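You operate a simulated robot arm through the tools that you are given. There is no shell and no other tool.

You run a simulated two-armed robot. Do the job below in one go: nothing can be reset, and whatever is moved stays where it is left.

TASK
Heat the sealer to 170 C, set the dwell to 5 seconds and seal both trays in the drawer.
Fine: press Start once the display shows the heat; afterwards turn the heat off and pull the tool drawer out; the other trays stay as they are.

The check looks at the end state, three seconds after you hand in, the way a careful person would. Anything else that was tipped, shoved, dropped, spilled or broken makes it a failure. A push-on lid holds only when it is set on centred and level and pressed home; a screw cap is set on level and turned clockwise until tight.

THE ROBOT
Two 7-joint arms with fingered hands on one trunk that stands fixed in place. Base frame: the origin is at the foot of the trunk, x ahead of it, y to its left, z up. Units: m, degrees, N and s.
The left shoulder is at [0.042, 0.163, 1.061], the right one opposite. Each reaches about 1.215 m from its shoulder. Payload 4 kg a hand.
Tool frame (each hand has its own): the origin (TCP) lies between the finger pads and is the grasp point; the fingertips stand 0.036 m ahead of it; z points along the fingers, y is the line along which they close. The gripper opens to 0.124 m; its body begins 0.042 m behind the TCP. The gripper is a hand of 4 fingers: y runs from the thumb to the fingers, the wrist lies at [-0.015, -0.099, -0.189] in the tool frame.
Orientation is told as [roll, pitch, yaw] about the base's x, y, z axes, in that order, counted from this pose: with the fingers straight down and the wrist toward the robot, the tool's x, y and z point along [0, 1, 0], [1, 0, 0] and [0, 0, -1] of the base frame.

THE INTERFACE
- The arms move only by the tool play_rows. It takes "left_deltas", "right_deltas" or both (then of equal length, played together; a hand with none holds still); each is a list of rows, each an object (a shift or turn left out is 0) with "rot": the turn, a rotation vector about the base's x, y, z in degrees, a list of three; "linear": the shift along the base's x, y, z in m, a list of three. In form: [{"rot": [ax, ay, az], "linear": [tx, ty, tz]}, ...]. A call has 1 to 20 rows; each row shifts and turns the commanded pose from where the row before left it. A row lasts 0.2 s, in which the tool goes at most 0.05 m and 8.6 degrees; a call with a longer step from one row to the next is refused whole. A pose out of reach is approached as far as the arm can. The call stops where the force on the tool passes 90 N (or 10 N more than at its start, if that is more) or the arm is blocked; 0.2 s more then pass. In this call time passes only in rows, and 0.2 s behind the last. It gives the time, the measured TCP pose, the force on the tool (base axes), the opening and the grip force at its end, in the units of the frame above (readings bear some noise), with the torque about the TCP (base axes, N m) and any sound that the robot's microphone picked up.
- Cameras (640 x 400 px; columns grow to the right, rows downward): "scene" is now at [0.1487, -0.0346, 1.3083]; the picture's right is [-0.35, -0.94, 0.05], its down [-0.36, 0.08, -0.93] and it looks along [0.87, -0.34, -0.37] (base axes); focal length 271 px, centre (320, 200). "left" rides on the left gripper at [-0.075, -0.086, -0.123] in its tool frame; the picture's right is [-0.70, -0.34, 0.63], its down [0.65, -0.68, 0.35] and it looks along [0.32, 0.65, 0.69] (tool axes); focal length 275 px, centre (320, 200). "right" rides on the right gripper at [0.075, -0.086, -0.123] in its tool frame; the picture's right is [-0.70, 0.34, -0.63], its down [-0.64, -0.68, 0.35] and it looks along [-0.32, 0.65, 0.69] (tool axes); focal length 275 px, centre (320, 200). There is no depth. A picture from a camera that has moved, and an enlarged one, comes with that camera's place and axes in the base frame and with its lens.
- grab_frame(camera): a new picture of that camera. It takes no simulated time.
- lift_body(by): moves the trunk up (or, below 0, down) by that many m; the arms and the scene camera ride with it, the base frame stays. It gives what a move gives, with no picture.
- set_fingers(index, middle, ring, thumb_bend, thumb_turn, hand): sets how far each is bent, from 0 (flat) to 1 (curled in); at 0.3 the hand is open as for a grip, at 0.7 the pads meet at the TCP. One left out holds its place. A second passes; each finger stops where it meets its share of the squeeze, and holds until it gets a number again. It is the only way to open and close the hand. It gives what a move gives, with no picture; readings hold the bend of each and the force on the fingers (four entries, about 0 where the hand has none), thumb and palm. thumb_turn goes from beside the hand (0) to across from the fingers (1), as for a grip.
- turn_head(pan, tilt): turns the head with the scene camera to pan (to the left, within 86 degrees either way) and tilt (down, from -29 to 69), counted from straight ahead of the robot (the tilt from the chest, where the trunk bows). It gives what a move gives.
- close_up(camera, box): a new picture of the part [left, top, right, bottom] of that camera's present view, enlarged. It takes no simulated time.
- sign_off(): hands the job in; it is judged then, once.

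Places have to be worked out from the pictures, the camera data and where the tool is seen. Open the grippers and draw the arms clear of the work before you hand the job in, unless the task says otherwise.

The tools are called after "Call:" by a JSON object that holds its "api" and its "payload". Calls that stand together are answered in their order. play_rows: Moves the arms, as the interface text tells. Its arguments: {"type":"object","properties":{"left_deltas":{"type":"array"},"right_deltas":{"type":"array"}},"required":[]} The other tools are called the same way: lift_body (by) moves the trunk up or down; set_fingers (index, middle, ring, thumb_bend, thumb_turn, hand) moves the fingers one by one; turn_head (pan, tilt) turns the head that bears the scene camera; grab_frame (camera) takes a picture; close_up (camera, box) takes an enlarged picture of a part of a camera's view; sign_off () hands the job in.

At the start:

```text
time: 0.0
left_ee_pos: [0.8097, 0.0472, 1.2304]
left_tool_rot: [0.0, 0.0, 0.1]
left_ft_force: [0.2, -0.2, -0.3]
left_moment: [-0.01, -0.01, 0.01]
left_gripper_width: 0.1236
left_gripper_force: 0.0
left_shape: jaw
left_bend: [0.3, 0.3, 0.3, 0.3, 0.98]
left_finger forces: [0.0, 0.1, 0.0, 0.0, 0.1, 0.0]
right_ee_pos: [0.4781, -0.413, 1.277]
right_tool_rot: [0.0, 0.1, 0.1]
right_ft_force: [-0.5, 0.1, -0.4]
right_moment: [0.04, 0.05, -0.01]
right_gripper_width: 0.1235
right_gripper_force: 0.2
right_shape: jaw
right_bend: [0.3, 0.3, 0.3, 0.3, 0.98]
right_finger forces: [0.0, 0.0, 0.1, 0.1, 0.0, 0.0]
trunk travel left (down, up): [-0.225, 0.253]
head pan, tilt (commanded): [-20.6, 13.2]
```

scene: 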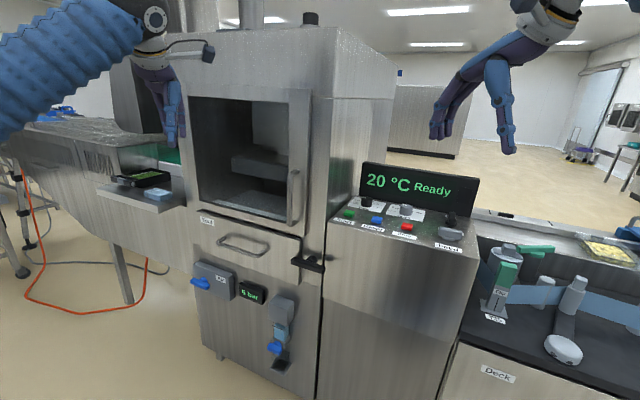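
right: 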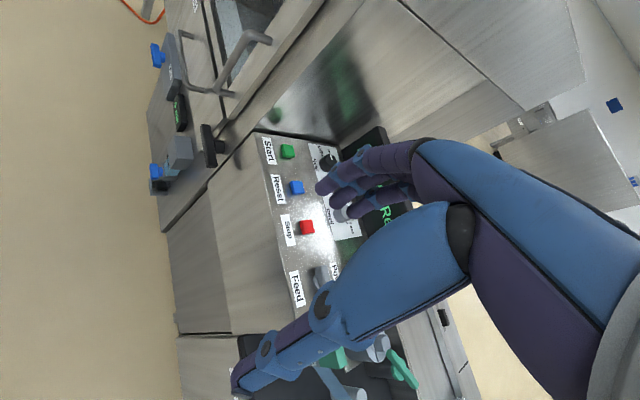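
left: 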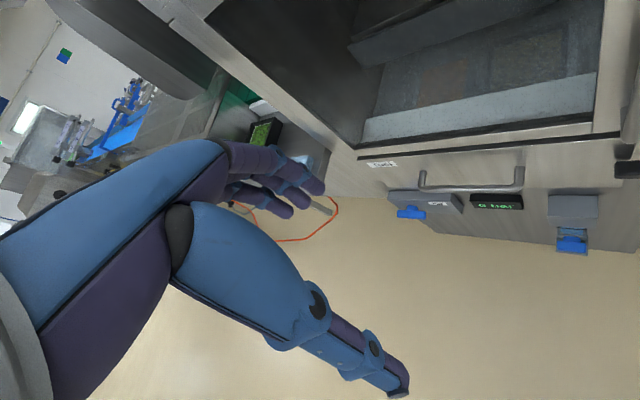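

The scene shows a sealing machine with a window chamber, a drawer handle below it, a control panel with display "20 °C Ready", two knobs, and buttons. I take close-ups to read the labels before moving anything.

Call:
{"api": "close_up", "payload": {"camera": "scene", "box": [320, 150, 480, 250]}}

Call:
{"api": "close_up", "payload": {"camera": "scene", "box": [180, 200, 340, 300]}}

Call:
{"api": "close_up", "payload": {"camera": "scene", "box": [180, 260, 340, 360]}}

Call:
{"api": "close_up", "payload": {"camera": "scene", "box": [80, 80, 340, 240]}}

Call:
{"api": "close_up", "payload": {"camera": "scene", "box": [440, 200, 640, 400]}}

Call:
{"api": "close_up", "payload": {"camera": "right", "box": [230, 100, 430, 325]}}

```text
4.00 times, centred on (400, 200) of scene
camera zoom: at [0.1487, -0.0346, 1.3083], right [-0.35, -0.94, 0.05], down [-0.36, 0.08, -0.93], along [0.87, -0.34, -0.37], focal length 1085 px, centre (0, 200)
```

zoom: 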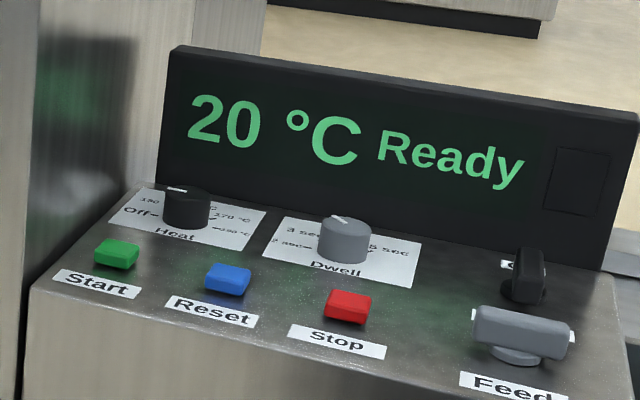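

```text
4.00 times, centred on (260, 250) of scene
camera zoom: at [0.1487, -0.0346, 1.3083], right [-0.35, -0.94, 0.05], down [-0.36, 0.08, -0.93], along [0.87, -0.34, -0.37], focal length 1085 px, centre (560, 0)
```

zoom: 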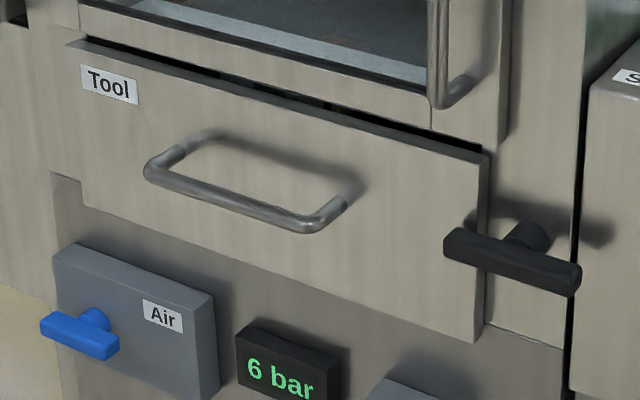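

```text
4.00 times, centred on (260, 310) of scene
camera zoom: at [0.1487, -0.0346, 1.3083], right [-0.35, -0.94, 0.05], down [-0.36, 0.08, -0.93], along [0.87, -0.34, -0.37], focal length 1085 px, centre (560, -240)
```

zoom: 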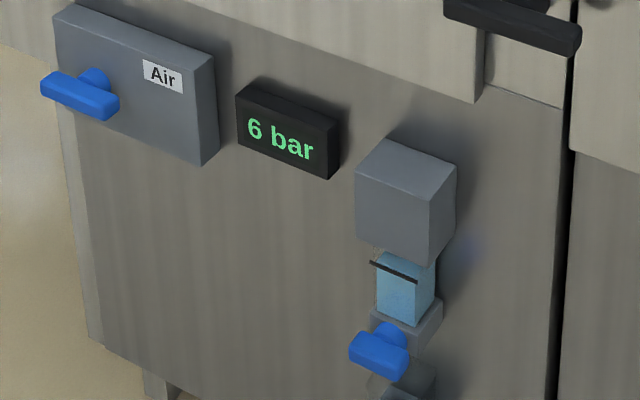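

```text
2.46 times, centred on (210, 160) of scene
camera zoom: at [0.1487, -0.0346, 1.3083], right [-0.35, -0.94, 0.05], down [-0.36, 0.08, -0.93], along [0.87, -0.34, -0.37], focal length 668 px, centre (591, 298)
```

zoom: 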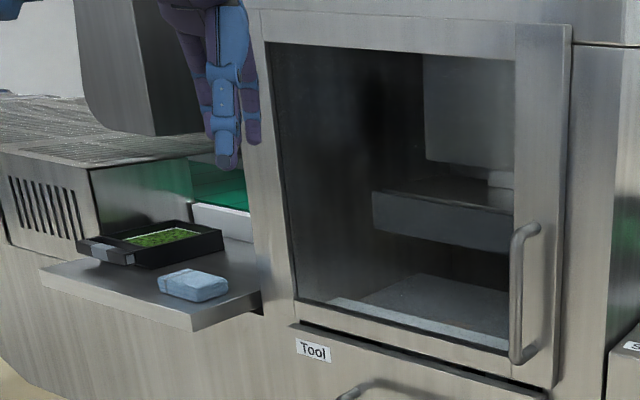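

```text
2.00 times, centred on (540, 300) of scene
camera zoom: at [0.1487, -0.0346, 1.3083], right [-0.35, -0.94, 0.05], down [-0.36, 0.08, -0.93], along [0.87, -0.34, -0.37], focal length 543 px, centre (-120, 0)
```

zoom: 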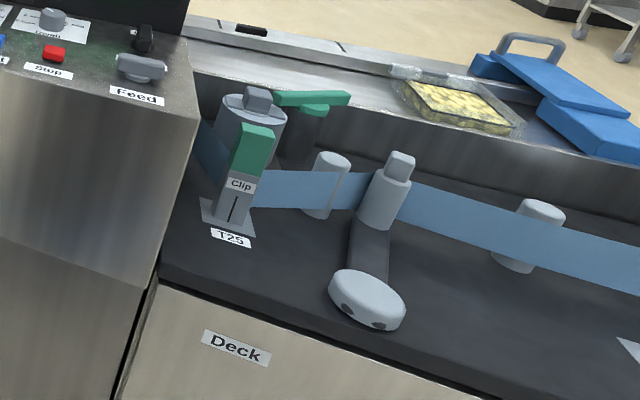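

```text
1.78 times, centred on (330, 212) of right
camera zoom: at [0.3935, -0.3384, 1.4012], right [0.34, -0.7, 0.63], down [-0.68, -0.64, -0.35], along [0.65, -0.32, -0.69], focal length 489 px, centre (302, 178)
```

zoom: 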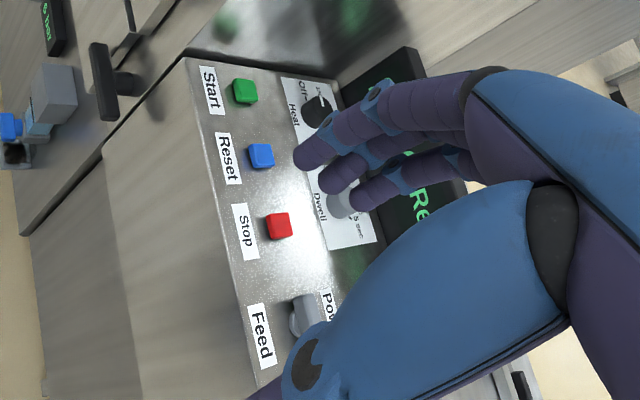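

I'm zooming further into the dial labels, display, the latch and the drawer gap to learn their present state.

Call:
{"api": "close_up", "payload": {"camera": "scene", "box": [350, 190, 390, 215]}}

Call:
{"api": "close_up", "payload": {"camera": "scene", "box": [384, 198, 432, 228]}}

Call:
{"api": "close_up", "payload": {"camera": "scene", "box": [430, 200, 480, 255]}}

Call:
{"api": "close_up", "payload": {"camera": "scene", "box": [270, 215, 340, 290]}}

Call:
{"api": "close_up", "payload": {"camera": "left", "box": [340, 20, 640, 260]}}

Call:
{"api": "close_up", "payload": {"camera": "right", "box": [300, 140, 380, 230]}}

```text
16.00 times, centred on (370, 202) of scene
camera zoom: at [0.1487, -0.0346, 1.3083], right [-0.35, -0.94, 0.05], down [-0.36, 0.08, -0.93], along [0.87, -0.34, -0.37], focal length 4342 px, centre (-480, 160)
```

zoom: 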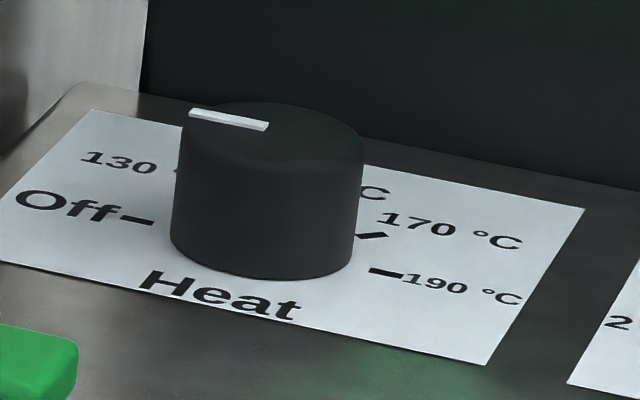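

```text
13.33 times, centred on (408, 213) of scene
camera zoom: at [0.1487, -0.0346, 1.3083], right [-0.35, -0.94, 0.05], down [-0.36, 0.08, -0.93], along [0.87, -0.34, -0.37], focal length 3618 px, centre (-853, 27)
```

zoom: 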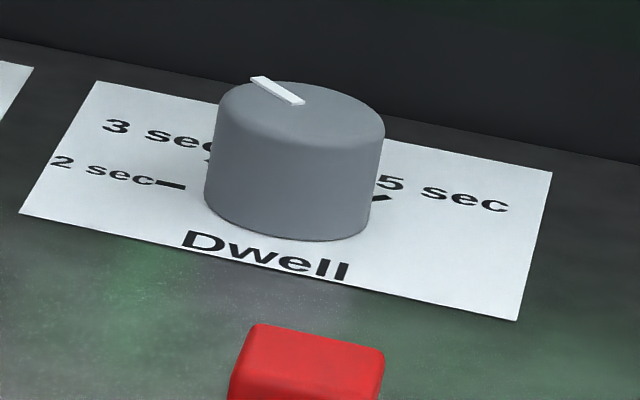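

```text
7.27 times, centred on (455, 228) of scene
camera zoom: at [0.1487, -0.0346, 1.3083], right [-0.35, -0.94, 0.05], down [-0.36, 0.08, -0.93], along [0.87, -0.34, -0.37], focal length 1974 px, centre (-662, 0)
```

zoom: 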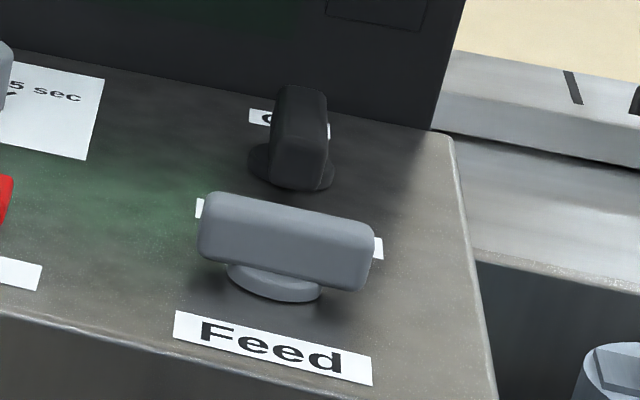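

```text
5.33 times, centred on (305, 252) of scene
camera zoom: at [0.1487, -0.0346, 1.3083], right [-0.35, -0.94, 0.05], down [-0.36, 0.08, -0.93], along [0.87, -0.34, -0.37], focal length 1447 px, centre (400, -80)
```

zoom: 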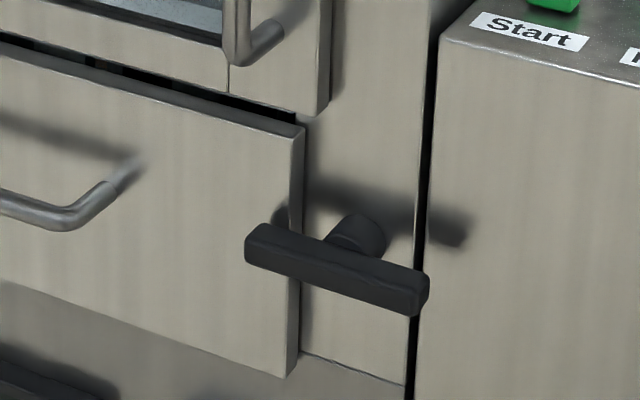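

```text
1.67 times, centred on (490, 140) of left
camera zoom: at [0.725, -0.0283, 1.3526], right [-0.34, -0.7, -0.63], down [-0.68, 0.64, -0.35], along [0.65, 0.32, -0.69], focal length 459 px, centre (37, 300)
```

zoom: 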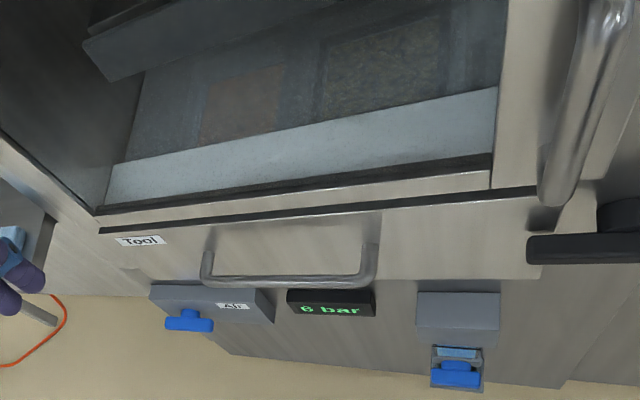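

```text
4.44 times, centred on (340, 185) of right
camera zoom: at [0.3935, -0.3384, 1.4012], right [0.34, -0.7, 0.63], down [-0.68, -0.64, -0.35], along [0.65, -0.32, -0.69], focal length 1224 px, centre (231, 267)
```

zoom: 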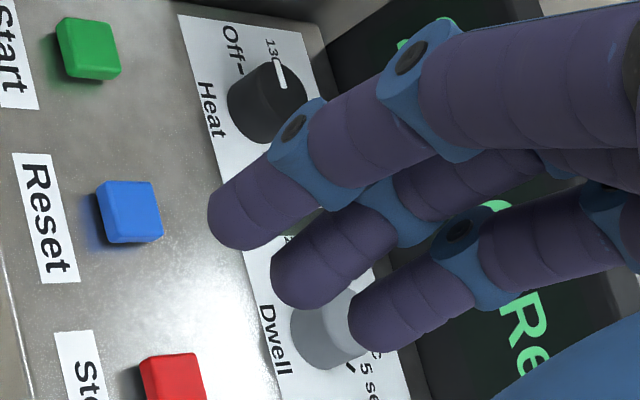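

The machine is turned about 45° to the robot: the row of buttons runs along roughly (-0.7,-0.7), Start near (0.86,-0.42,0.95). Both trays seem to be in the chamber already, and the drawer has a horizontal latch bar. I turn the head for a straighter look at the panel.

Call:
{"api": "turn_head", "payload": {"pan": -35, "tilt": 25}}

Call:
{"api": "grab_frame", "payload": {"camera": "scene"}}

```text
time: 0.8
left_ee_pos: [0.8097, 0.0484, 1.2298]
left_tool_rot: [0.0, 0.0, 0.1]
left_ft_force: [-0.3, 0.0, -0.2]
left_moment: [-0.02, 0.0, 0.04]
left_gripper_width: 0.1235
left_gripper_force: 0.1
left_shape: jaw
left_bend: [0.3, 0.3, 0.3, 0.3, 0.98]
left_finger forces: [0.0, 0.1, 0.0, 0.1, 0.0, 0.0]
right_ee_pos: [0.4782, -0.4133, 1.2778]
right_tool_rot: [0.0, -0.1, 0.0]
right_ft_force: [-0.2, -0.1, 0.2]
right_moment: [0.0, -0.03, -0.01]
right_gripper_width: 0.1234
right_gripper_force: 0.1
right_shape: jaw
right_bend: [0.3, 0.3, 0.3, 0.3, 0.98]
right_finger forces: [0.1, 0.0, 0.0, 0.0, 0.0, 0.0]
trunk travel left (down, up): [-0.225, 0.253]
head pan, tilt (commanded): [-35.0, 25.0]
```

```text
taken
camera scene: at [0.1341, -0.0546, 1.2912], right [-0.57, -0.82, 0.09], down [-0.48, 0.24, -0.84], along [0.67, -0.52, -0.53], focal length 271 px, centre (320, 200)
```

scene: 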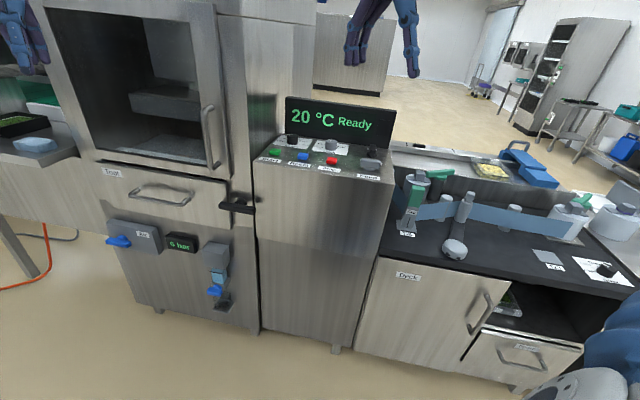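

Good wider view. I zoom in on the panel, the chamber window and the film deck.

Call:
{"api": "close_up", "payload": {"camera": "scene", "box": [250, 120, 400, 190]}}

Call:
{"api": "close_up", "payload": {"camera": "scene", "box": [380, 150, 640, 300]}}

Call:
{"api": "close_up", "payload": {"camera": "scene", "box": [60, 20, 260, 180]}}

Call:
{"api": "close_up", "payload": {"camera": "scene", "box": [80, 150, 280, 300]}}

Call:
{"api": "close_up", "payload": {"camera": "scene", "box": [280, 130, 320, 155]}}

Call:
{"api": "close_up", "payload": {"camera": "scene", "box": [312, 135, 352, 160]}}

```text
4.27 times, centred on (325, 155) of scene
camera zoom: at [0.1341, -0.0546, 1.2912], right [-0.57, -0.82, 0.09], down [-0.48, 0.24, -0.84], along [0.67, -0.52, -0.53], focal length 1158 px, centre (299, 392)
```

zoom: 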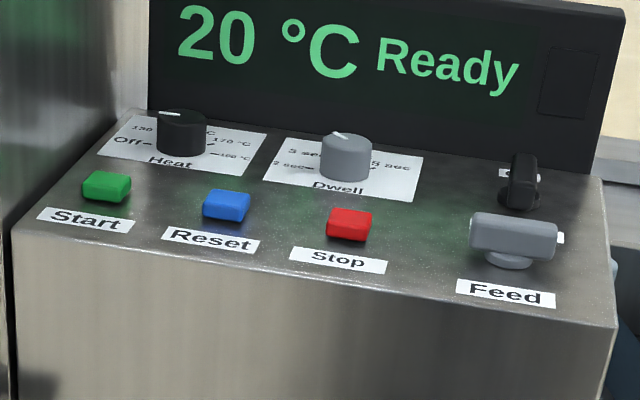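

```text
2.46 times, centred on (510, 225) of scene
camera zoom: at [0.1341, -0.0546, 1.2912], right [-0.57, -0.82, 0.09], down [-0.48, 0.24, -0.84], along [0.67, -0.52, -0.53], focal length 668 px, centre (-148, 138)
```

zoom: 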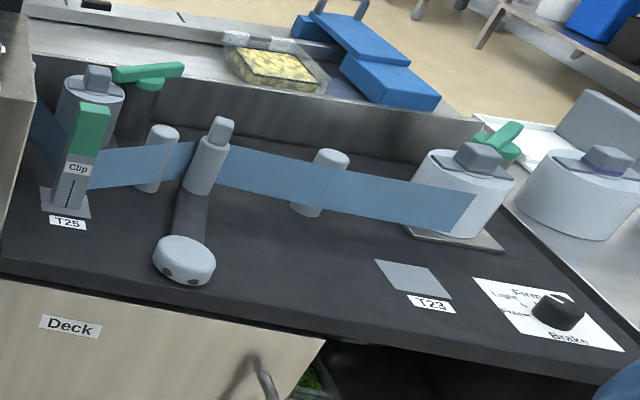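

```text
2.50 times, centred on (160, 100) of scene
camera zoom: at [0.1341, -0.0546, 1.2912], right [-0.57, -0.82, 0.09], down [-0.48, 0.24, -0.84], along [0.67, -0.52, -0.53], focal length 678 px, centre (720, 450)
```

zoom: 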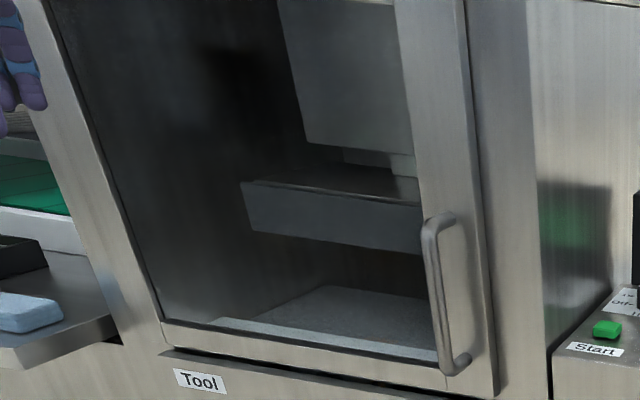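

```text
2.67 times, centred on (180, 225) of scene
camera zoom: at [0.1341, -0.0546, 1.2912], right [-0.57, -0.82, 0.09], down [-0.48, 0.24, -0.84], along [0.67, -0.52, -0.53], focal length 724 px, centre (693, 133)
```

zoom: 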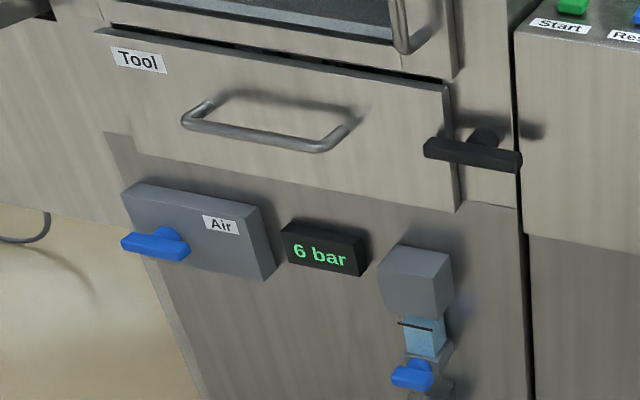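

```text
16.00 times, centred on (300, 142) of scene
camera zoom: at [0.1341, -0.0546, 1.2912], right [-0.57, -0.82, 0.09], down [-0.48, 0.24, -0.84], along [0.67, -0.52, -0.53], focal length 4342 px, centre (640, 1120)
```

zoom: 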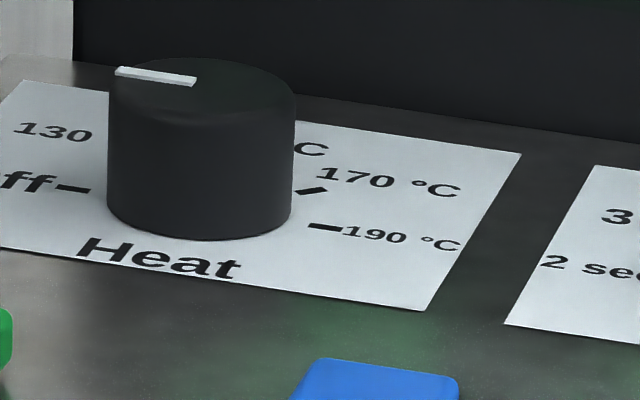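

```text
16.00 times, centred on (332, 148) of scene
camera zoom: at [0.1341, -0.0546, 1.2912], right [-0.57, -0.82, 0.09], down [-0.48, 0.24, -0.84], along [0.67, -0.52, -0.53], focal length 4342 px, centre (128, 1040)
```

zoom: 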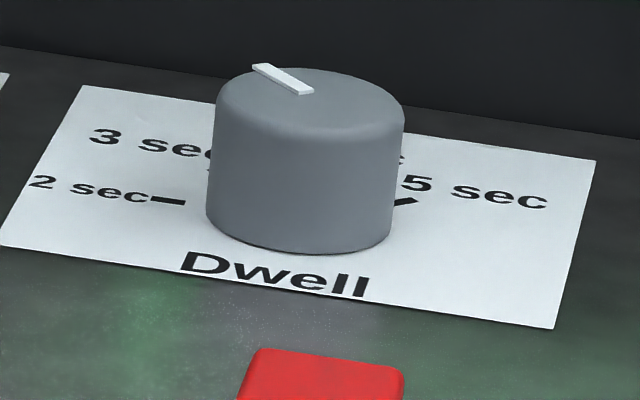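

Heat's pointer is at Off and Dwell's at 3 sec; dial ticks look 45° apart (Off/130/150/170/190 and 2/3/4?/5). I draw the left arm back from the machine, then raise the trunk for a higher view to triangulate with.

Call:
{"api": "play_rows", "payload": {"left_deltas": [{"linear": [-0.04, 0.02, 0]}, {"linear": [-0.04, 0.02, 0]}, {"linear": [-0.04, 0.02, 0]}, {"linear": [-0.04, 0.02, 0]}, {"linear": [-0.04, 0.02, 0]}, {"linear": [-0.04, 0.02, 0]}]}}

Call:
{"api": "lift_body", "payload": {"by": 0.25}}

Call:
{"api": "grab_frame", "payload": {"camera": "scene"}}

```text
time: 2.2
left_ee_pos: [0.5686, 0.169, 1.2297]
left_tool_rot: [-0.1, 0.0, -0.1]
left_ft_force: [-1.0, 0.1, 0.3]
left_moment: [0.0, -0.02, 0.0]
left_gripper_width: 0.1238
left_gripper_force: 0.1
left_shape: jaw
left_bend: [0.3, 0.3, 0.3, 0.3, 0.98]
left_finger forces: [0.0, 0.0, 0.0, 0.1, 0.0, 0.0]
right_ee_pos: [0.4775, -0.4127, 1.2792]
right_tool_rot: [0.1, -0.2, 0.0]
right_ft_force: [0.6, 0.4, 0.3]
right_moment: [-0.01, -0.03, 0.01]
right_gripper_width: 0.1237
right_gripper_force: 0.1
right_shape: jaw
right_bend: [0.3, 0.3, 0.3, 0.3, 0.98]
right_finger forces: [0.0, 0.0, 0.1, 0.0, 0.0, 0.0]
trunk travel left (down, up): [-0.225, 0.253]
head pan, tilt (commanded): [-35.0, 25.0]
```

```text
time: 4.8
left_ee_pos: [0.5703, 0.1664, 1.4791]
left_tool_rot: [0.1, -0.1, 0.0]
left_ft_force: [-0.9, -0.1, 1.0]
left_moment: [0.04, 0.01, 0.0]
left_gripper_width: 0.124
left_gripper_force: 0.0
left_shape: jaw
left_bend: [0.3, 0.3, 0.3, 0.3, 0.98]
left_finger forces: [0.1, 0.1, 0.0, 0.0, 0.0, 0.0]
right_ee_pos: [0.4783, -0.4145, 1.528]
right_tool_rot: [0.0, 0.0, 0.0]
right_ft_force: [0.0, 0.2, 0.0]
right_moment: [0.0, -0.03, -0.01]
right_gripper_width: 0.1239
right_gripper_force: 0.1
right_shape: jaw
right_bend: [0.3, 0.3, 0.3, 0.3, 0.98]
right_finger forces: [0.0, 0.1, 0.0, 0.0, 0.0, 0.1]
trunk travel left (down, up): [-0.475, 0.003]
head pan, tilt (commanded): [-35.0, 25.0]
```

```text
taken
camera scene: at [0.0659, -0.0547, 1.5605], right [-0.57, -0.82, 0.0], down [-0.35, 0.24, -0.91], along [0.74, -0.52, -0.42], focal length 271 px, centre (320, 200)
```

scene: 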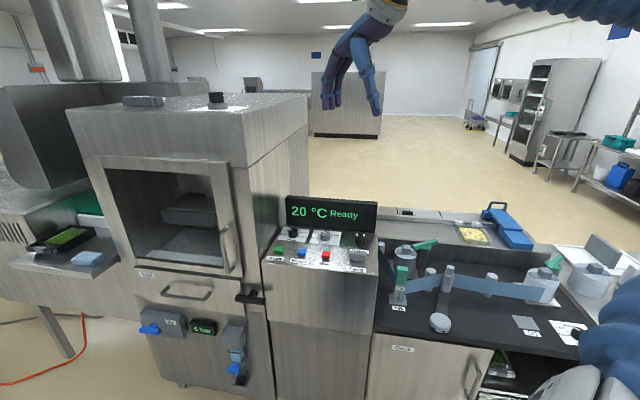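

The trunk now stands straight and the view is higher. I zoom on the panel, chamber, drawer and latch for measuring.

Call:
{"api": "close_up", "payload": {"camera": "scene", "box": [260, 190, 388, 270]}}

Call:
{"api": "close_up", "payload": {"camera": "scene", "box": [130, 180, 290, 310]}}

Call:
{"api": "close_up", "payload": {"camera": "scene", "box": [278, 225, 310, 245]}}

Call:
{"api": "close_up", "payload": {"camera": "scene", "box": [308, 227, 340, 247]}}

Call:
{"api": "close_up", "payload": {"camera": "scene", "box": [90, 150, 250, 280]}}

Call:
{"api": "close_up", "payload": {"camera": "scene", "box": [20, 80, 260, 280]}}

```text
5.00 times, centred on (324, 230) of scene
camera zoom: at [0.0659, -0.0547, 1.5605], right [-0.57, -0.82, 0.0], down [-0.35, 0.24, -0.91], along [0.74, -0.52, -0.42], focal length 1357 px, centre (300, 50)
```

zoom: 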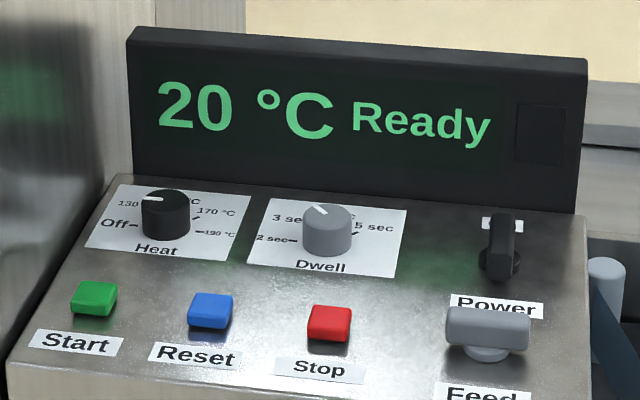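

```text
3.08 times, centred on (210, 245) of scene
camera zoom: at [0.0659, -0.0547, 1.5605], right [-0.57, -0.82, 0.0], down [-0.35, 0.24, -0.91], along [0.74, -0.52, -0.42], focal length 835 px, centre (658, 62)
```

zoom: 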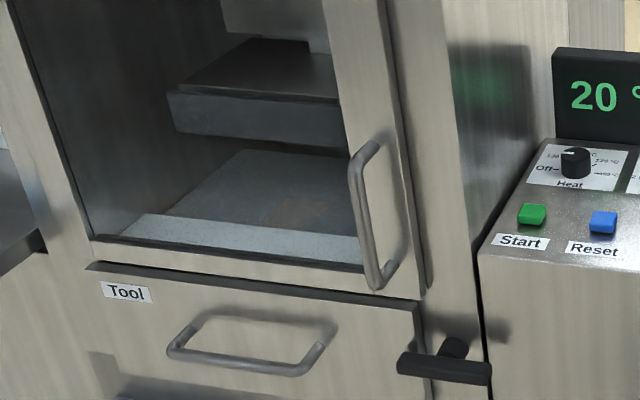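

```text
16.00 times, centred on (294, 235) of scene
camera zoom: at [0.0659, -0.0547, 1.5605], right [-0.57, -0.82, 0.0], down [-0.35, 0.24, -0.91], along [0.74, -0.52, -0.42], focal length 4342 px, centre (736, -360)
```

zoom: 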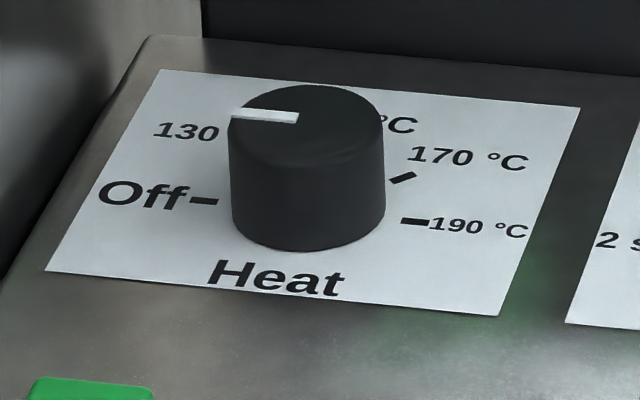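

```text
16.00 times, centred on (324, 237) of scene
camera zoom: at [0.0659, -0.0547, 1.5605], right [-0.57, -0.82, 0.0], down [-0.35, 0.24, -0.91], along [0.74, -0.52, -0.42], focal length 4342 px, centre (256, -392)
```

zoom: 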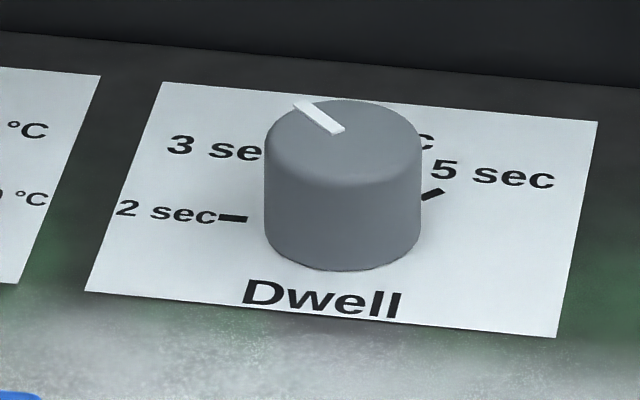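

```text
3.08 times, centred on (170, 215) of scene
camera zoom: at [0.0659, -0.0547, 1.5605], right [-0.57, -0.82, 0.0], down [-0.35, 0.24, -0.91], along [0.74, -0.52, -0.42], focal length 835 px, centre (782, 154)
```

zoom: 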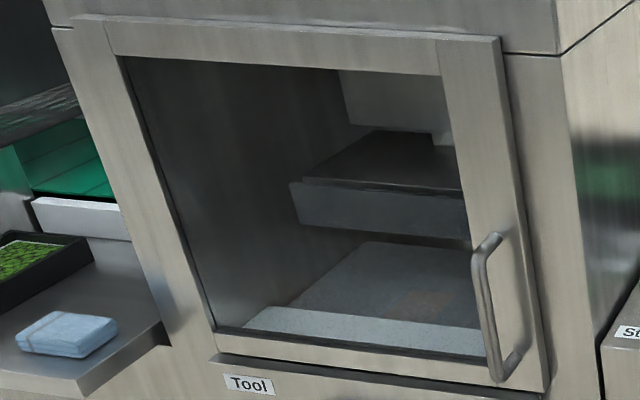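

```text
2.00 times, centred on (140, 180) of scene
camera zoom: at [0.0659, -0.0547, 1.5605], right [-0.57, -0.82, 0.0], down [-0.35, 0.24, -0.91], along [0.74, -0.52, -0.42], focal length 543 px, centre (680, 240)
```

zoom: 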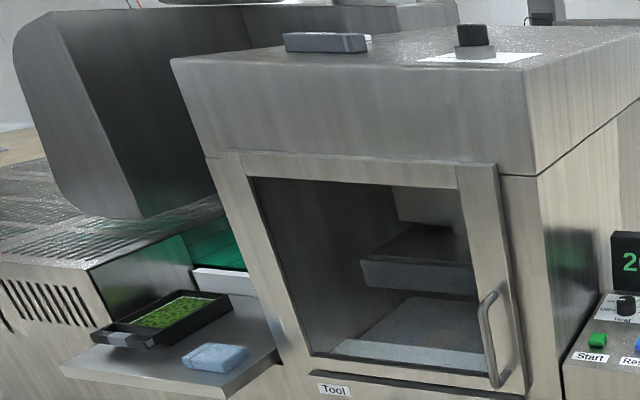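

Triangulated from the two heights: Heat knob top at about (0.928, -0.522, 0.968), Dwell (0.8315, -0.6185, 0.968), Start top about (0.851, -0.415, 0.959), display about 0.077 m behind the knobs. I take a close look at the right hand's own shape before planning the grip.

Call:
{"api": "close_up", "payload": {"camera": "scene", "box": [290, 0, 420, 130]}}

Call:
{"api": "grab_frame", "payload": {"camera": "right"}}

Call:
{"api": "grab_frame", "payload": {"camera": "left"}}

```text
3.08 times, centred on (355, 65) of scene
camera zoom: at [0.0659, -0.0547, 1.5605], right [-0.57, -0.82, 0.0], down [-0.35, 0.24, -0.91], along [0.74, -0.52, -0.42], focal length 835 px, centre (212, 615)
```

zoom: 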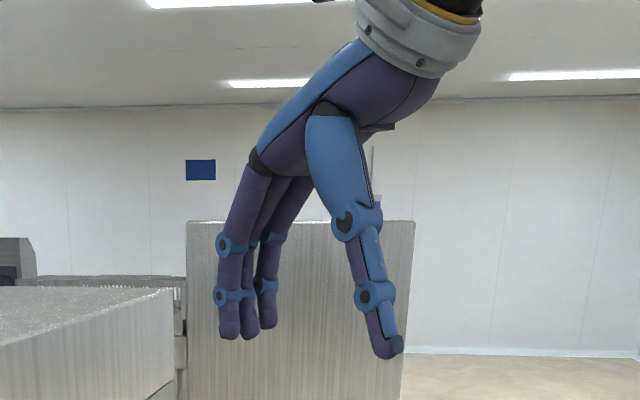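

```text
taken
camera right: at [0.3934, -0.3384, 1.6514], right [0.34, -0.7, 0.63], down [-0.68, -0.64, -0.35], along [0.65, -0.32, -0.69], focal length 275 px, centre (320, 200)
```

right: 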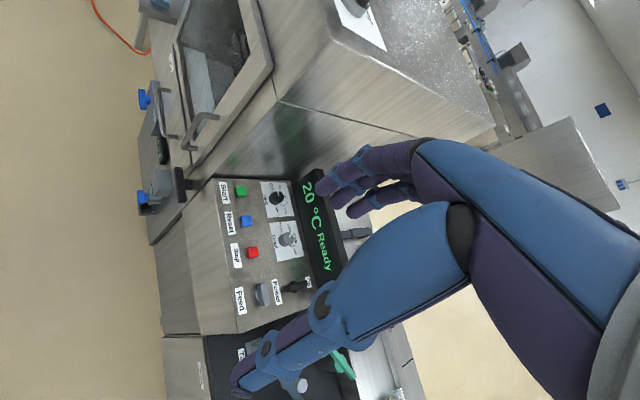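

```text
taken
camera left: at [0.485, 0.0916, 1.6027], right [-0.34, -0.7, -0.63], down [-0.68, 0.64, -0.35], along [0.65, 0.32, -0.69], focal length 275 px, centre (320, 200)
```

left: 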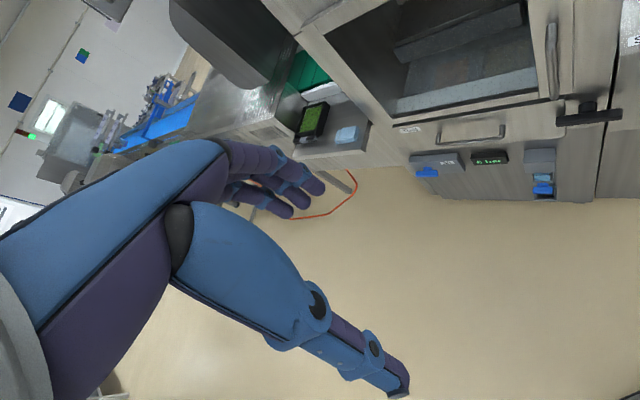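

The hand has three fingers opposite the thumb. I bend them in free air to about the knob's width to see where the tips sit relative to the TCP.

Call:
{"api": "set_fingers", "payload": {"hand": "right", "index": 0.55, "middle": 0.55, "ring": 0.55, "thumb_bend": 0.55, "thumb_turn": 1.0}}

Call:
{"api": "close_up", "payload": {"camera": "scene", "box": [290, 0, 420, 130]}}

Call:
{"api": "grab_frame", "payload": {"camera": "right"}}

```text
time: 5.8
left_ee_pos: [0.57, 0.1665, 1.48]
left_tool_rot: [0.0, 0.0, 0.1]
left_ft_force: [0.5, 0.1, 0.2]
left_moment: [0.01, 0.02, 0.01]
left_gripper_width: 0.1237
left_gripper_force: 0.0
left_shape: jaw
left_bend: [0.3, 0.3, 0.3, 0.3, 0.98]
left_finger forces: [0.0, 0.0, 0.0, 0.0, 0.0, 0.1]
right_ee_pos: [0.479, -0.4128, 1.5269]
right_tool_rot: [0.0, 0.0, 0.0]
right_ft_force: [-0.1, 0.2, 0.1]
right_moment: [0.05, -0.04, -0.01]
right_gripper_width: 0.0468
right_gripper_force: 0.1
right_shape: fingers
right_bend: [0.55, 0.55, 0.55, 0.55, 1.0]
right_finger forces: [0.0, 0.0, 0.1, 0.0, 0.0, 0.0]
trunk travel left (down, up): [-0.475, 0.003]
head pan, tilt (commanded): [-35.0, 25.0]
```

```text
3.08 times, centred on (355, 65) of scene
camera zoom: at [0.0658, -0.0546, 1.5603], right [-0.57, -0.82, 0.0], down [-0.35, 0.24, -0.91], along [0.74, -0.52, -0.42], focal length 835 px, centre (212, 615)
```

zoom: 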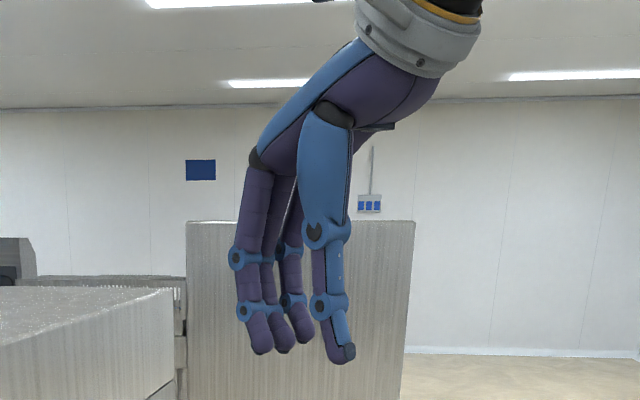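

```text
taken
camera right: at [0.3933, -0.3383, 1.6513], right [0.34, -0.7, 0.63], down [-0.68, -0.64, -0.35], along [0.65, -0.32, -0.69], focal length 275 px, centre (320, 200)
```

right: 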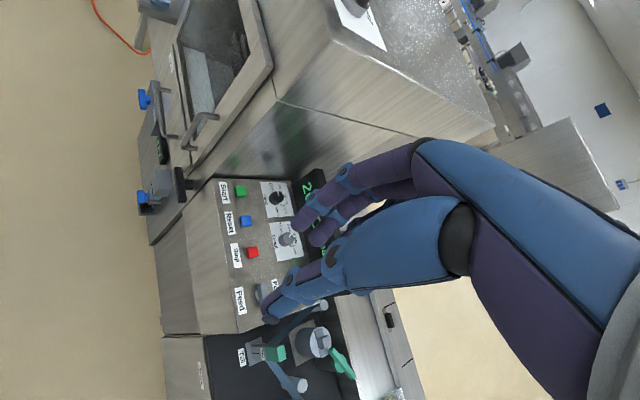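

At 0.55 bend the opening is 0.047 m and the tips reach about 0.045 m past the TCP. I open to ~0.42 and bring the right hand above the Dwell knob, turning it +90° in yaw so the grip line will sweep clear of the display.

Call:
{"api": "set_fingers", "payload": {"hand": "right", "index": 0.42, "middle": 0.42, "ring": 0.42, "thumb_bend": 0.42, "thumb_turn": 1.0}}

Call:
{"api": "play_rows", "payload": {"right_deltas": [{"linear": [0.0252, -0.0147, -0.0271], "rot": [0, 0, 6.43]}, {"linear": [0.0252, -0.0147, -0.0271], "rot": [0, 0, 6.43]}, {"linear": [0.0252, -0.0147, -0.0271], "rot": [0, 0, 6.43]}, {"linear": [0.0252, -0.0147, -0.0271], "rot": [0, 0, 6.43]}, {"linear": [0.0252, -0.0147, -0.0271], "rot": [0, 0, 6.43]}, {"linear": [0.0252, -0.0147, -0.0271], "rot": [0, 0, 6.43]}, {"linear": [0.0252, -0.0147, -0.0271], "rot": [0, 0, 6.43]}, {"linear": [0.0252, -0.0147, -0.0271], "rot": [0, 0, 6.43]}, {"linear": [0.0252, -0.0147, -0.0271], "rot": [0, 0, 6.43]}, {"linear": [0.0252, -0.0147, -0.0271], "rot": [0, 0, 6.43]}, {"linear": [0.0252, -0.0147, -0.0271], "rot": [0, 0, 6.43]}, {"linear": [0.0252, -0.0147, -0.0271], "rot": [0, 0, 6.43]}, {"linear": [0.0252, -0.0147, -0.0271], "rot": [0, 0, 6.43]}, {"linear": [0.0252, -0.0147, -0.0271], "rot": [0, 0, 6.43]}]}}

Call:
{"api": "grab_frame", "payload": {"camera": "scene"}}

Call:
{"api": "grab_frame", "payload": {"camera": "right"}}

```text
time: 6.8
left_ee_pos: [0.5702, 0.1675, 1.479]
left_tool_rot: [0.0, 0.0, 0.2]
left_ft_force: [-0.6, -0.3, 0.7]
left_moment: [-0.01, 0.03, -0.04]
left_gripper_width: 0.1239
left_gripper_force: 0.0
left_shape: jaw
left_bend: [0.3, 0.3, 0.3, 0.3, 0.98]
left_finger forces: [0.1, 0.0, 0.0, 0.1, 0.1, 0.0]
right_ee_pos: [0.4785, -0.4128, 1.5279]
right_tool_rot: [0.0, 0.0, 0.1]
right_ft_force: [-0.2, 0.6, 0.6]
right_moment: [-0.03, -0.01, 0.02]
right_gripper_width: 0.0865
right_gripper_force: 0.0
right_shape: fingers
right_bend: [0.42, 0.42, 0.42, 0.42, 0.99]
right_finger forces: [0.0, 0.0, 0.0, 0.0, 0.0, 0.0]
trunk travel left (down, up): [-0.475, 0.003]
head pan, tilt (commanded): [-35.0, 25.0]
```

```text
time: 9.8
left_ee_pos: [0.5722, 0.17, 1.4786]
left_tool_rot: [-0.1, 0.1, 0.1]
left_ft_force: [-0.5, 0.2, 0.4]
left_moment: [-0.02, 0.02, 0.02]
left_gripper_width: 0.1238
left_gripper_force: 0.1
left_shape: jaw
left_bend: [0.3, 0.3, 0.3, 0.3, 0.98]
left_finger forces: [0.0, 0.0, 0.1, 0.1, 0.1, 0.1]
right_ee_pos: [0.5326, -0.0912, 1.1268]
right_tool_rot: [-3.4, 0.6, 71.1]
right_ft_force: [0.2, 0.6, -0.2]
right_moment: [0.02, 0.0, 0.0]
right_gripper_width: 0.0867
right_gripper_force: 0.0
right_shape: fingers
right_bend: [0.42, 0.42, 0.42, 0.42, 0.99]
right_finger forces: [0.0, 0.1, 0.1, 0.1, 0.1, 0.0]
right hand out of reach, approached as far as the arm can: row 5, 6, 7, 8, 9, 10, 11, 12, 13, 14
trunk travel left (down, up): [-0.475, 0.003]
head pan, tilt (commanded): [-35.0, 25.0]
```

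```text
taken
camera scene: at [0.0678, -0.0523, 1.5603], right [-0.57, -0.82, 0.0], down [-0.35, 0.24, -0.91], along [0.74, -0.52, -0.42], focal length 271 px, centre (320, 200)
```

scene: 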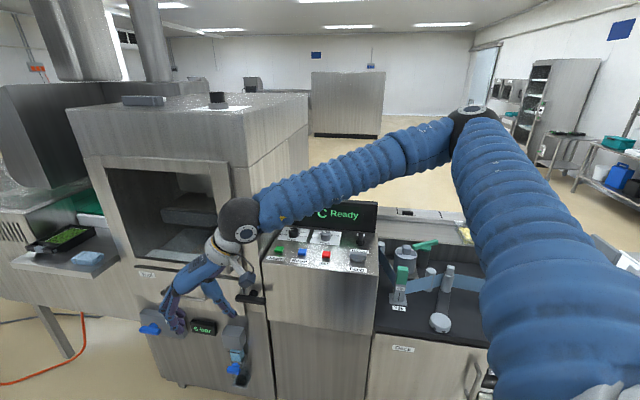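

```text
taken
camera right: at [0.4282, -0.145, 1.2468], right [0.73, 0.11, 0.67], down [0.41, -0.86, -0.3], along [0.54, 0.49, -0.68], focal length 275 px, centre (320, 200)
```

right: 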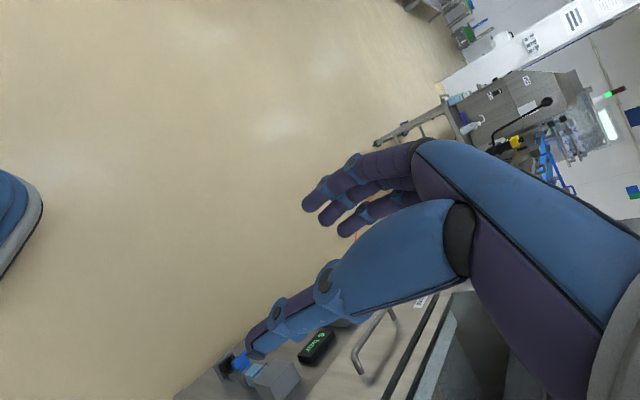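

The right arm cannot take that +90° yaw there; it stalled at (0.53,-0.09,1.13), clear of everything. I probe with a small back-turn to see how the commanded pose is handled.

Call:
{"api": "play_rows", "payload": {"right_deltas": [{"rot": [0, 0, -8]}, {"rot": [0, 0, -8]}]}}

Call:
{"api": "grab_frame", "payload": {"camera": "scene"}}

```text
time: 10.3
left_ee_pos: [0.5689, 0.1695, 1.4794]
left_tool_rot: [-0.1, 0.0, 0.1]
left_ft_force: [0.4, 0.0, 0.1]
left_moment: [-0.03, 0.0, 0.01]
left_gripper_width: 0.1237
left_gripper_force: 0.2
left_shape: jaw
left_bend: [0.3, 0.3, 0.3, 0.3, 0.98]
left_finger forces: [0.0, 0.0, 0.0, 0.0, 0.1, 0.1]
right_ee_pos: [0.5323, -0.0921, 1.1275]
right_tool_rot: [-2.3, 0.7, 57.4]
right_ft_force: [-0.4, 0.2, -0.3]
right_moment: [0.03, 0.02, 0.03]
right_gripper_width: 0.087
right_gripper_force: 0.0
right_shape: fingers
right_bend: [0.42, 0.42, 0.42, 0.42, 0.99]
right_finger forces: [0.1, 0.1, 0.0, 0.0, 0.0, 0.0]
trunk travel left (down, up): [-0.475, 0.003]
head pan, tilt (commanded): [-35.0, 25.0]
```

```text
taken
camera scene: at [0.0657, -0.0528, 1.5604], right [-0.57, -0.82, 0.0], down [-0.35, 0.24, -0.91], along [0.74, -0.52, -0.42], focal length 271 px, centre (320, 200)
```

scene: 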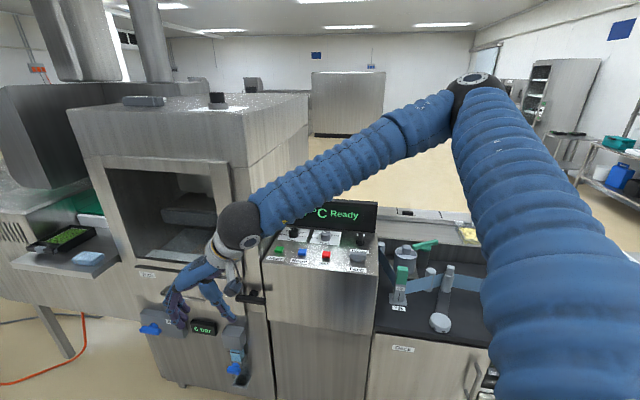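

Commands restart from the achieved pose. I bring the hand back up and rightwards while turning to a more natural negative yaw for this arm.

Call:
{"api": "play_rows", "payload": {"right_deltas": [{"linear": [-0.003, -0.028, 0.016], "rot": [0, 0, -7]}, {"linear": [-0.003, -0.028, 0.016], "rot": [0, 0, -7]}, {"linear": [-0.003, -0.028, 0.016], "rot": [0, 0, -7]}, {"linear": [-0.003, -0.028, 0.016], "rot": [0, 0, -7]}, {"linear": [-0.003, -0.028, 0.016], "rot": [0, 0, -7]}, {"linear": [-0.003, -0.028, 0.016], "rot": [0, 0, -7]}, {"linear": [-0.003, -0.028, 0.016], "rot": [0, 0, -7]}, {"linear": [-0.003, -0.028, 0.016], "rot": [0, 0, -7]}, {"linear": [-0.003, -0.028, 0.016], "rot": [0, 0, -7]}, {"linear": [-0.003, -0.028, 0.016], "rot": [0, 0, -7]}, {"linear": [-0.003, -0.028, 0.016], "rot": [0, 0, -7]}]}}

Call:
{"api": "grab_frame", "payload": {"camera": "scene"}}

```text
time: 12.8
left_ee_pos: [0.5683, 0.1669, 1.4802]
left_tool_rot: [0.0, 0.0, 0.0]
left_ft_force: [-0.2, -0.7, 1.1]
left_moment: [0.05, 0.04, 0.04]
left_gripper_width: 0.1239
left_gripper_force: 0.0
left_shape: jaw
left_bend: [0.3, 0.3, 0.3, 0.3, 0.98]
left_finger forces: [0.0, 0.0, 0.0, 0.0, 0.0, 0.1]
right_ee_pos: [0.5007, -0.4032, 1.3035]
right_tool_rot: [-2.0, 0.7, -19.6]
right_ft_force: [0.5, 0.4, 0.4]
right_moment: [0.0, 0.0, 0.01]
right_gripper_width: 0.0868
right_gripper_force: 0.0
right_shape: fingers
right_bend: [0.42, 0.42, 0.42, 0.42, 0.99]
right_finger forces: [0.0, 0.1, 0.0, 0.1, 0.0, 0.0]
trunk travel left (down, up): [-0.475, 0.003]
head pan, tilt (commanded): [-35.0, 25.0]
```

```text
taken
camera scene: at [0.0653, -0.0551, 1.5603], right [-0.57, -0.82, 0.0], down [-0.35, 0.24, -0.91], along [0.74, -0.52, -0.42], focal length 271 px, centre (320, 200)
```

scene: 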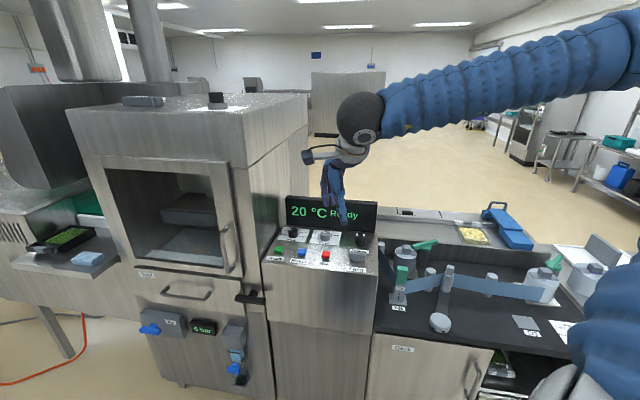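

Good, the arm is back in an easy posture. I level the hand and move to just above the Dwell knob with yaw about +15°, staying above the display height.

Call:
{"api": "play_rows", "payload": {"right_deltas": [{"linear": [0.0331, -0.0215, -0.0184], "rot": [0.165, -0.133, 3.46]}, {"linear": [0.0331, -0.0215, -0.0184], "rot": [0.165, -0.133, 3.46]}, {"linear": [0.0331, -0.0215, -0.0184], "rot": [0.165, -0.133, 3.46]}, {"linear": [0.0331, -0.0215, -0.0184], "rot": [0.165, -0.133, 3.46]}, {"linear": [0.0331, -0.0215, -0.0184], "rot": [0.165, -0.133, 3.46]}, {"linear": [0.0331, -0.0215, -0.0184], "rot": [0.165, -0.133, 3.46]}, {"linear": [0.0331, -0.0215, -0.0184], "rot": [0.165, -0.133, 3.46]}, {"linear": [0.0331, -0.0215, -0.0184], "rot": [0.165, -0.133, 3.46]}, {"linear": [0.0331, -0.0215, -0.0184], "rot": [0.165, -0.133, 3.46]}, {"linear": [0.0331, -0.0215, -0.0184], "rot": [0.165, -0.133, 3.46]}]}}

Call:
{"api": "grab_frame", "payload": {"camera": "scene"}}

Call:
{"api": "grab_frame", "payload": {"camera": "right"}}

```text
time: 14.9
left_ee_pos: [0.5735, 0.1676, 1.4778]
left_tool_rot: [-0.1, 0.2, -0.1]
left_ft_force: [0.9, -0.3, -0.8]
left_moment: [-0.01, 0.02, -0.01]
left_gripper_width: 0.1241
left_gripper_force: 0.1
left_shape: jaw
left_bend: [0.3, 0.3, 0.3, 0.3, 0.98]
left_finger forces: [0.1, 0.0, 0.2, 0.0, 0.1, 0.0]
right_ee_pos: [0.8047, -0.5651, 1.1157]
right_tool_rot: [-1.5, -1.1, 13.0]
right_ft_force: [1.3, 1.9, 0.2]
right_moment: [-0.07, 0.11, -0.02]
right_gripper_width: 0.0867
right_gripper_force: 0.0
right_shape: fingers
right_bend: [0.42, 0.42, 0.42, 0.42, 0.99]
right_finger forces: [0.0, 0.0, 0.0, 0.1, 0.0, 0.0]
right hand out of reach, approached as far as the arm can: row 9, 10
trunk travel left (down, up): [-0.475, 0.003]
head pan, tilt (commanded): [-35.0, 25.0]
```

```text
taken
camera scene: at [0.069, -0.0527, 1.5599], right [-0.57, -0.82, 0.0], down [-0.35, 0.24, -0.91], along [0.74, -0.52, -0.42], focal length 271 px, centre (320, 200)
```

scene: 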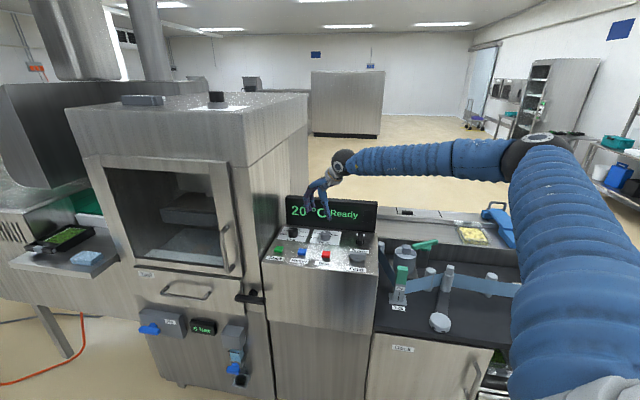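

```text
taken
camera right: at [0.7028, -0.5087, 1.2352], right [0.47, -0.59, 0.66], down [-0.51, -0.79, -0.34], along [0.72, -0.18, -0.67], focal length 275 px, centre (320, 200)
```

right: 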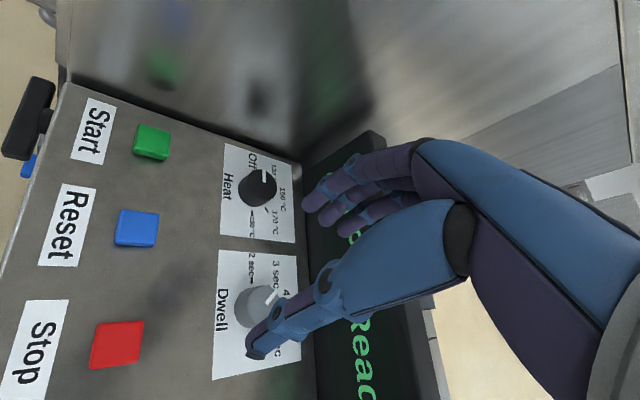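

The reach limit shows up again at this yaw. I turn to about -27° (wrist toward the shoulder), level the hand, and continue to above the Dwell knob.

Call:
{"api": "play_rows", "payload": {"right_deltas": [{"linear": [0, 0, 0.0], "rot": [0.2, 0.2, -8]}, {"linear": [0, 0, 0], "rot": [0.3, 0.2, -8]}, {"linear": [0.0067, -0.0134, 0], "rot": [0.3, 0.2, -8]}, {"linear": [0.0067, -0.0134, 0], "rot": [0.3, 0.2, -8]}, {"linear": [0.0067, -0.0133, 0], "rot": [0.3, 0.2, -8]}, {"linear": [0.0067, -0.0133, 0]}]}}

Call:
{"api": "grab_frame", "payload": {"camera": "right"}}

```text
time: 16.4
left_ee_pos: [0.5694, 0.1665, 1.4793]
left_tool_rot: [0.0, 0.0, 0.1]
left_ft_force: [-1.4, 0.4, 0.0]
left_moment: [0.04, -0.02, 0.0]
left_gripper_width: 0.1235
left_gripper_force: 0.0
left_shape: jaw
left_bend: [0.3, 0.3, 0.3, 0.3, 0.98]
left_finger forces: [0.1, 0.0, 0.0, 0.1, 0.0, 0.0]
right_ee_pos: [0.8269, -0.619, 1.1153]
right_tool_rot: [0.9, 0.6, -25.0]
right_ft_force: [-1.1, 1.2, 0.0]
right_moment: [-0.01, -0.02, 0.02]
right_gripper_width: 0.0867
right_gripper_force: 0.0
right_shape: fingers
right_bend: [0.42, 0.42, 0.42, 0.42, 0.99]
right_finger forces: [0.0, 0.0, 0.0, 0.0, 0.0, 0.1]
trunk travel left (down, up): [-0.475, 0.003]
head pan, tilt (commanded): [-35.0, 25.0]
```

```text
taken
camera right: at [0.7826, -0.5172, 1.2408], right [0.01, -0.78, 0.62], down [-0.89, -0.29, -0.35], along [0.45, -0.55, -0.7], focal length 275 px, centre (320, 200)
```

right: 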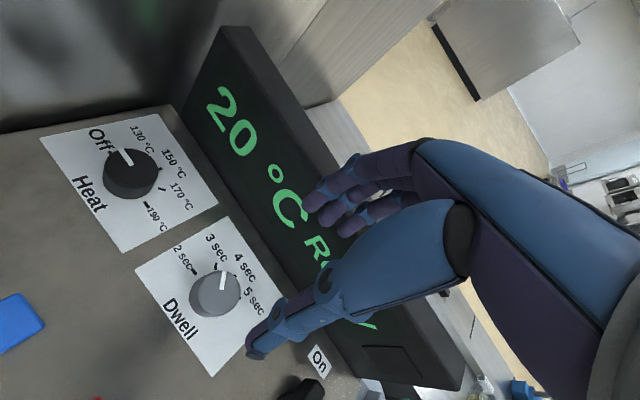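

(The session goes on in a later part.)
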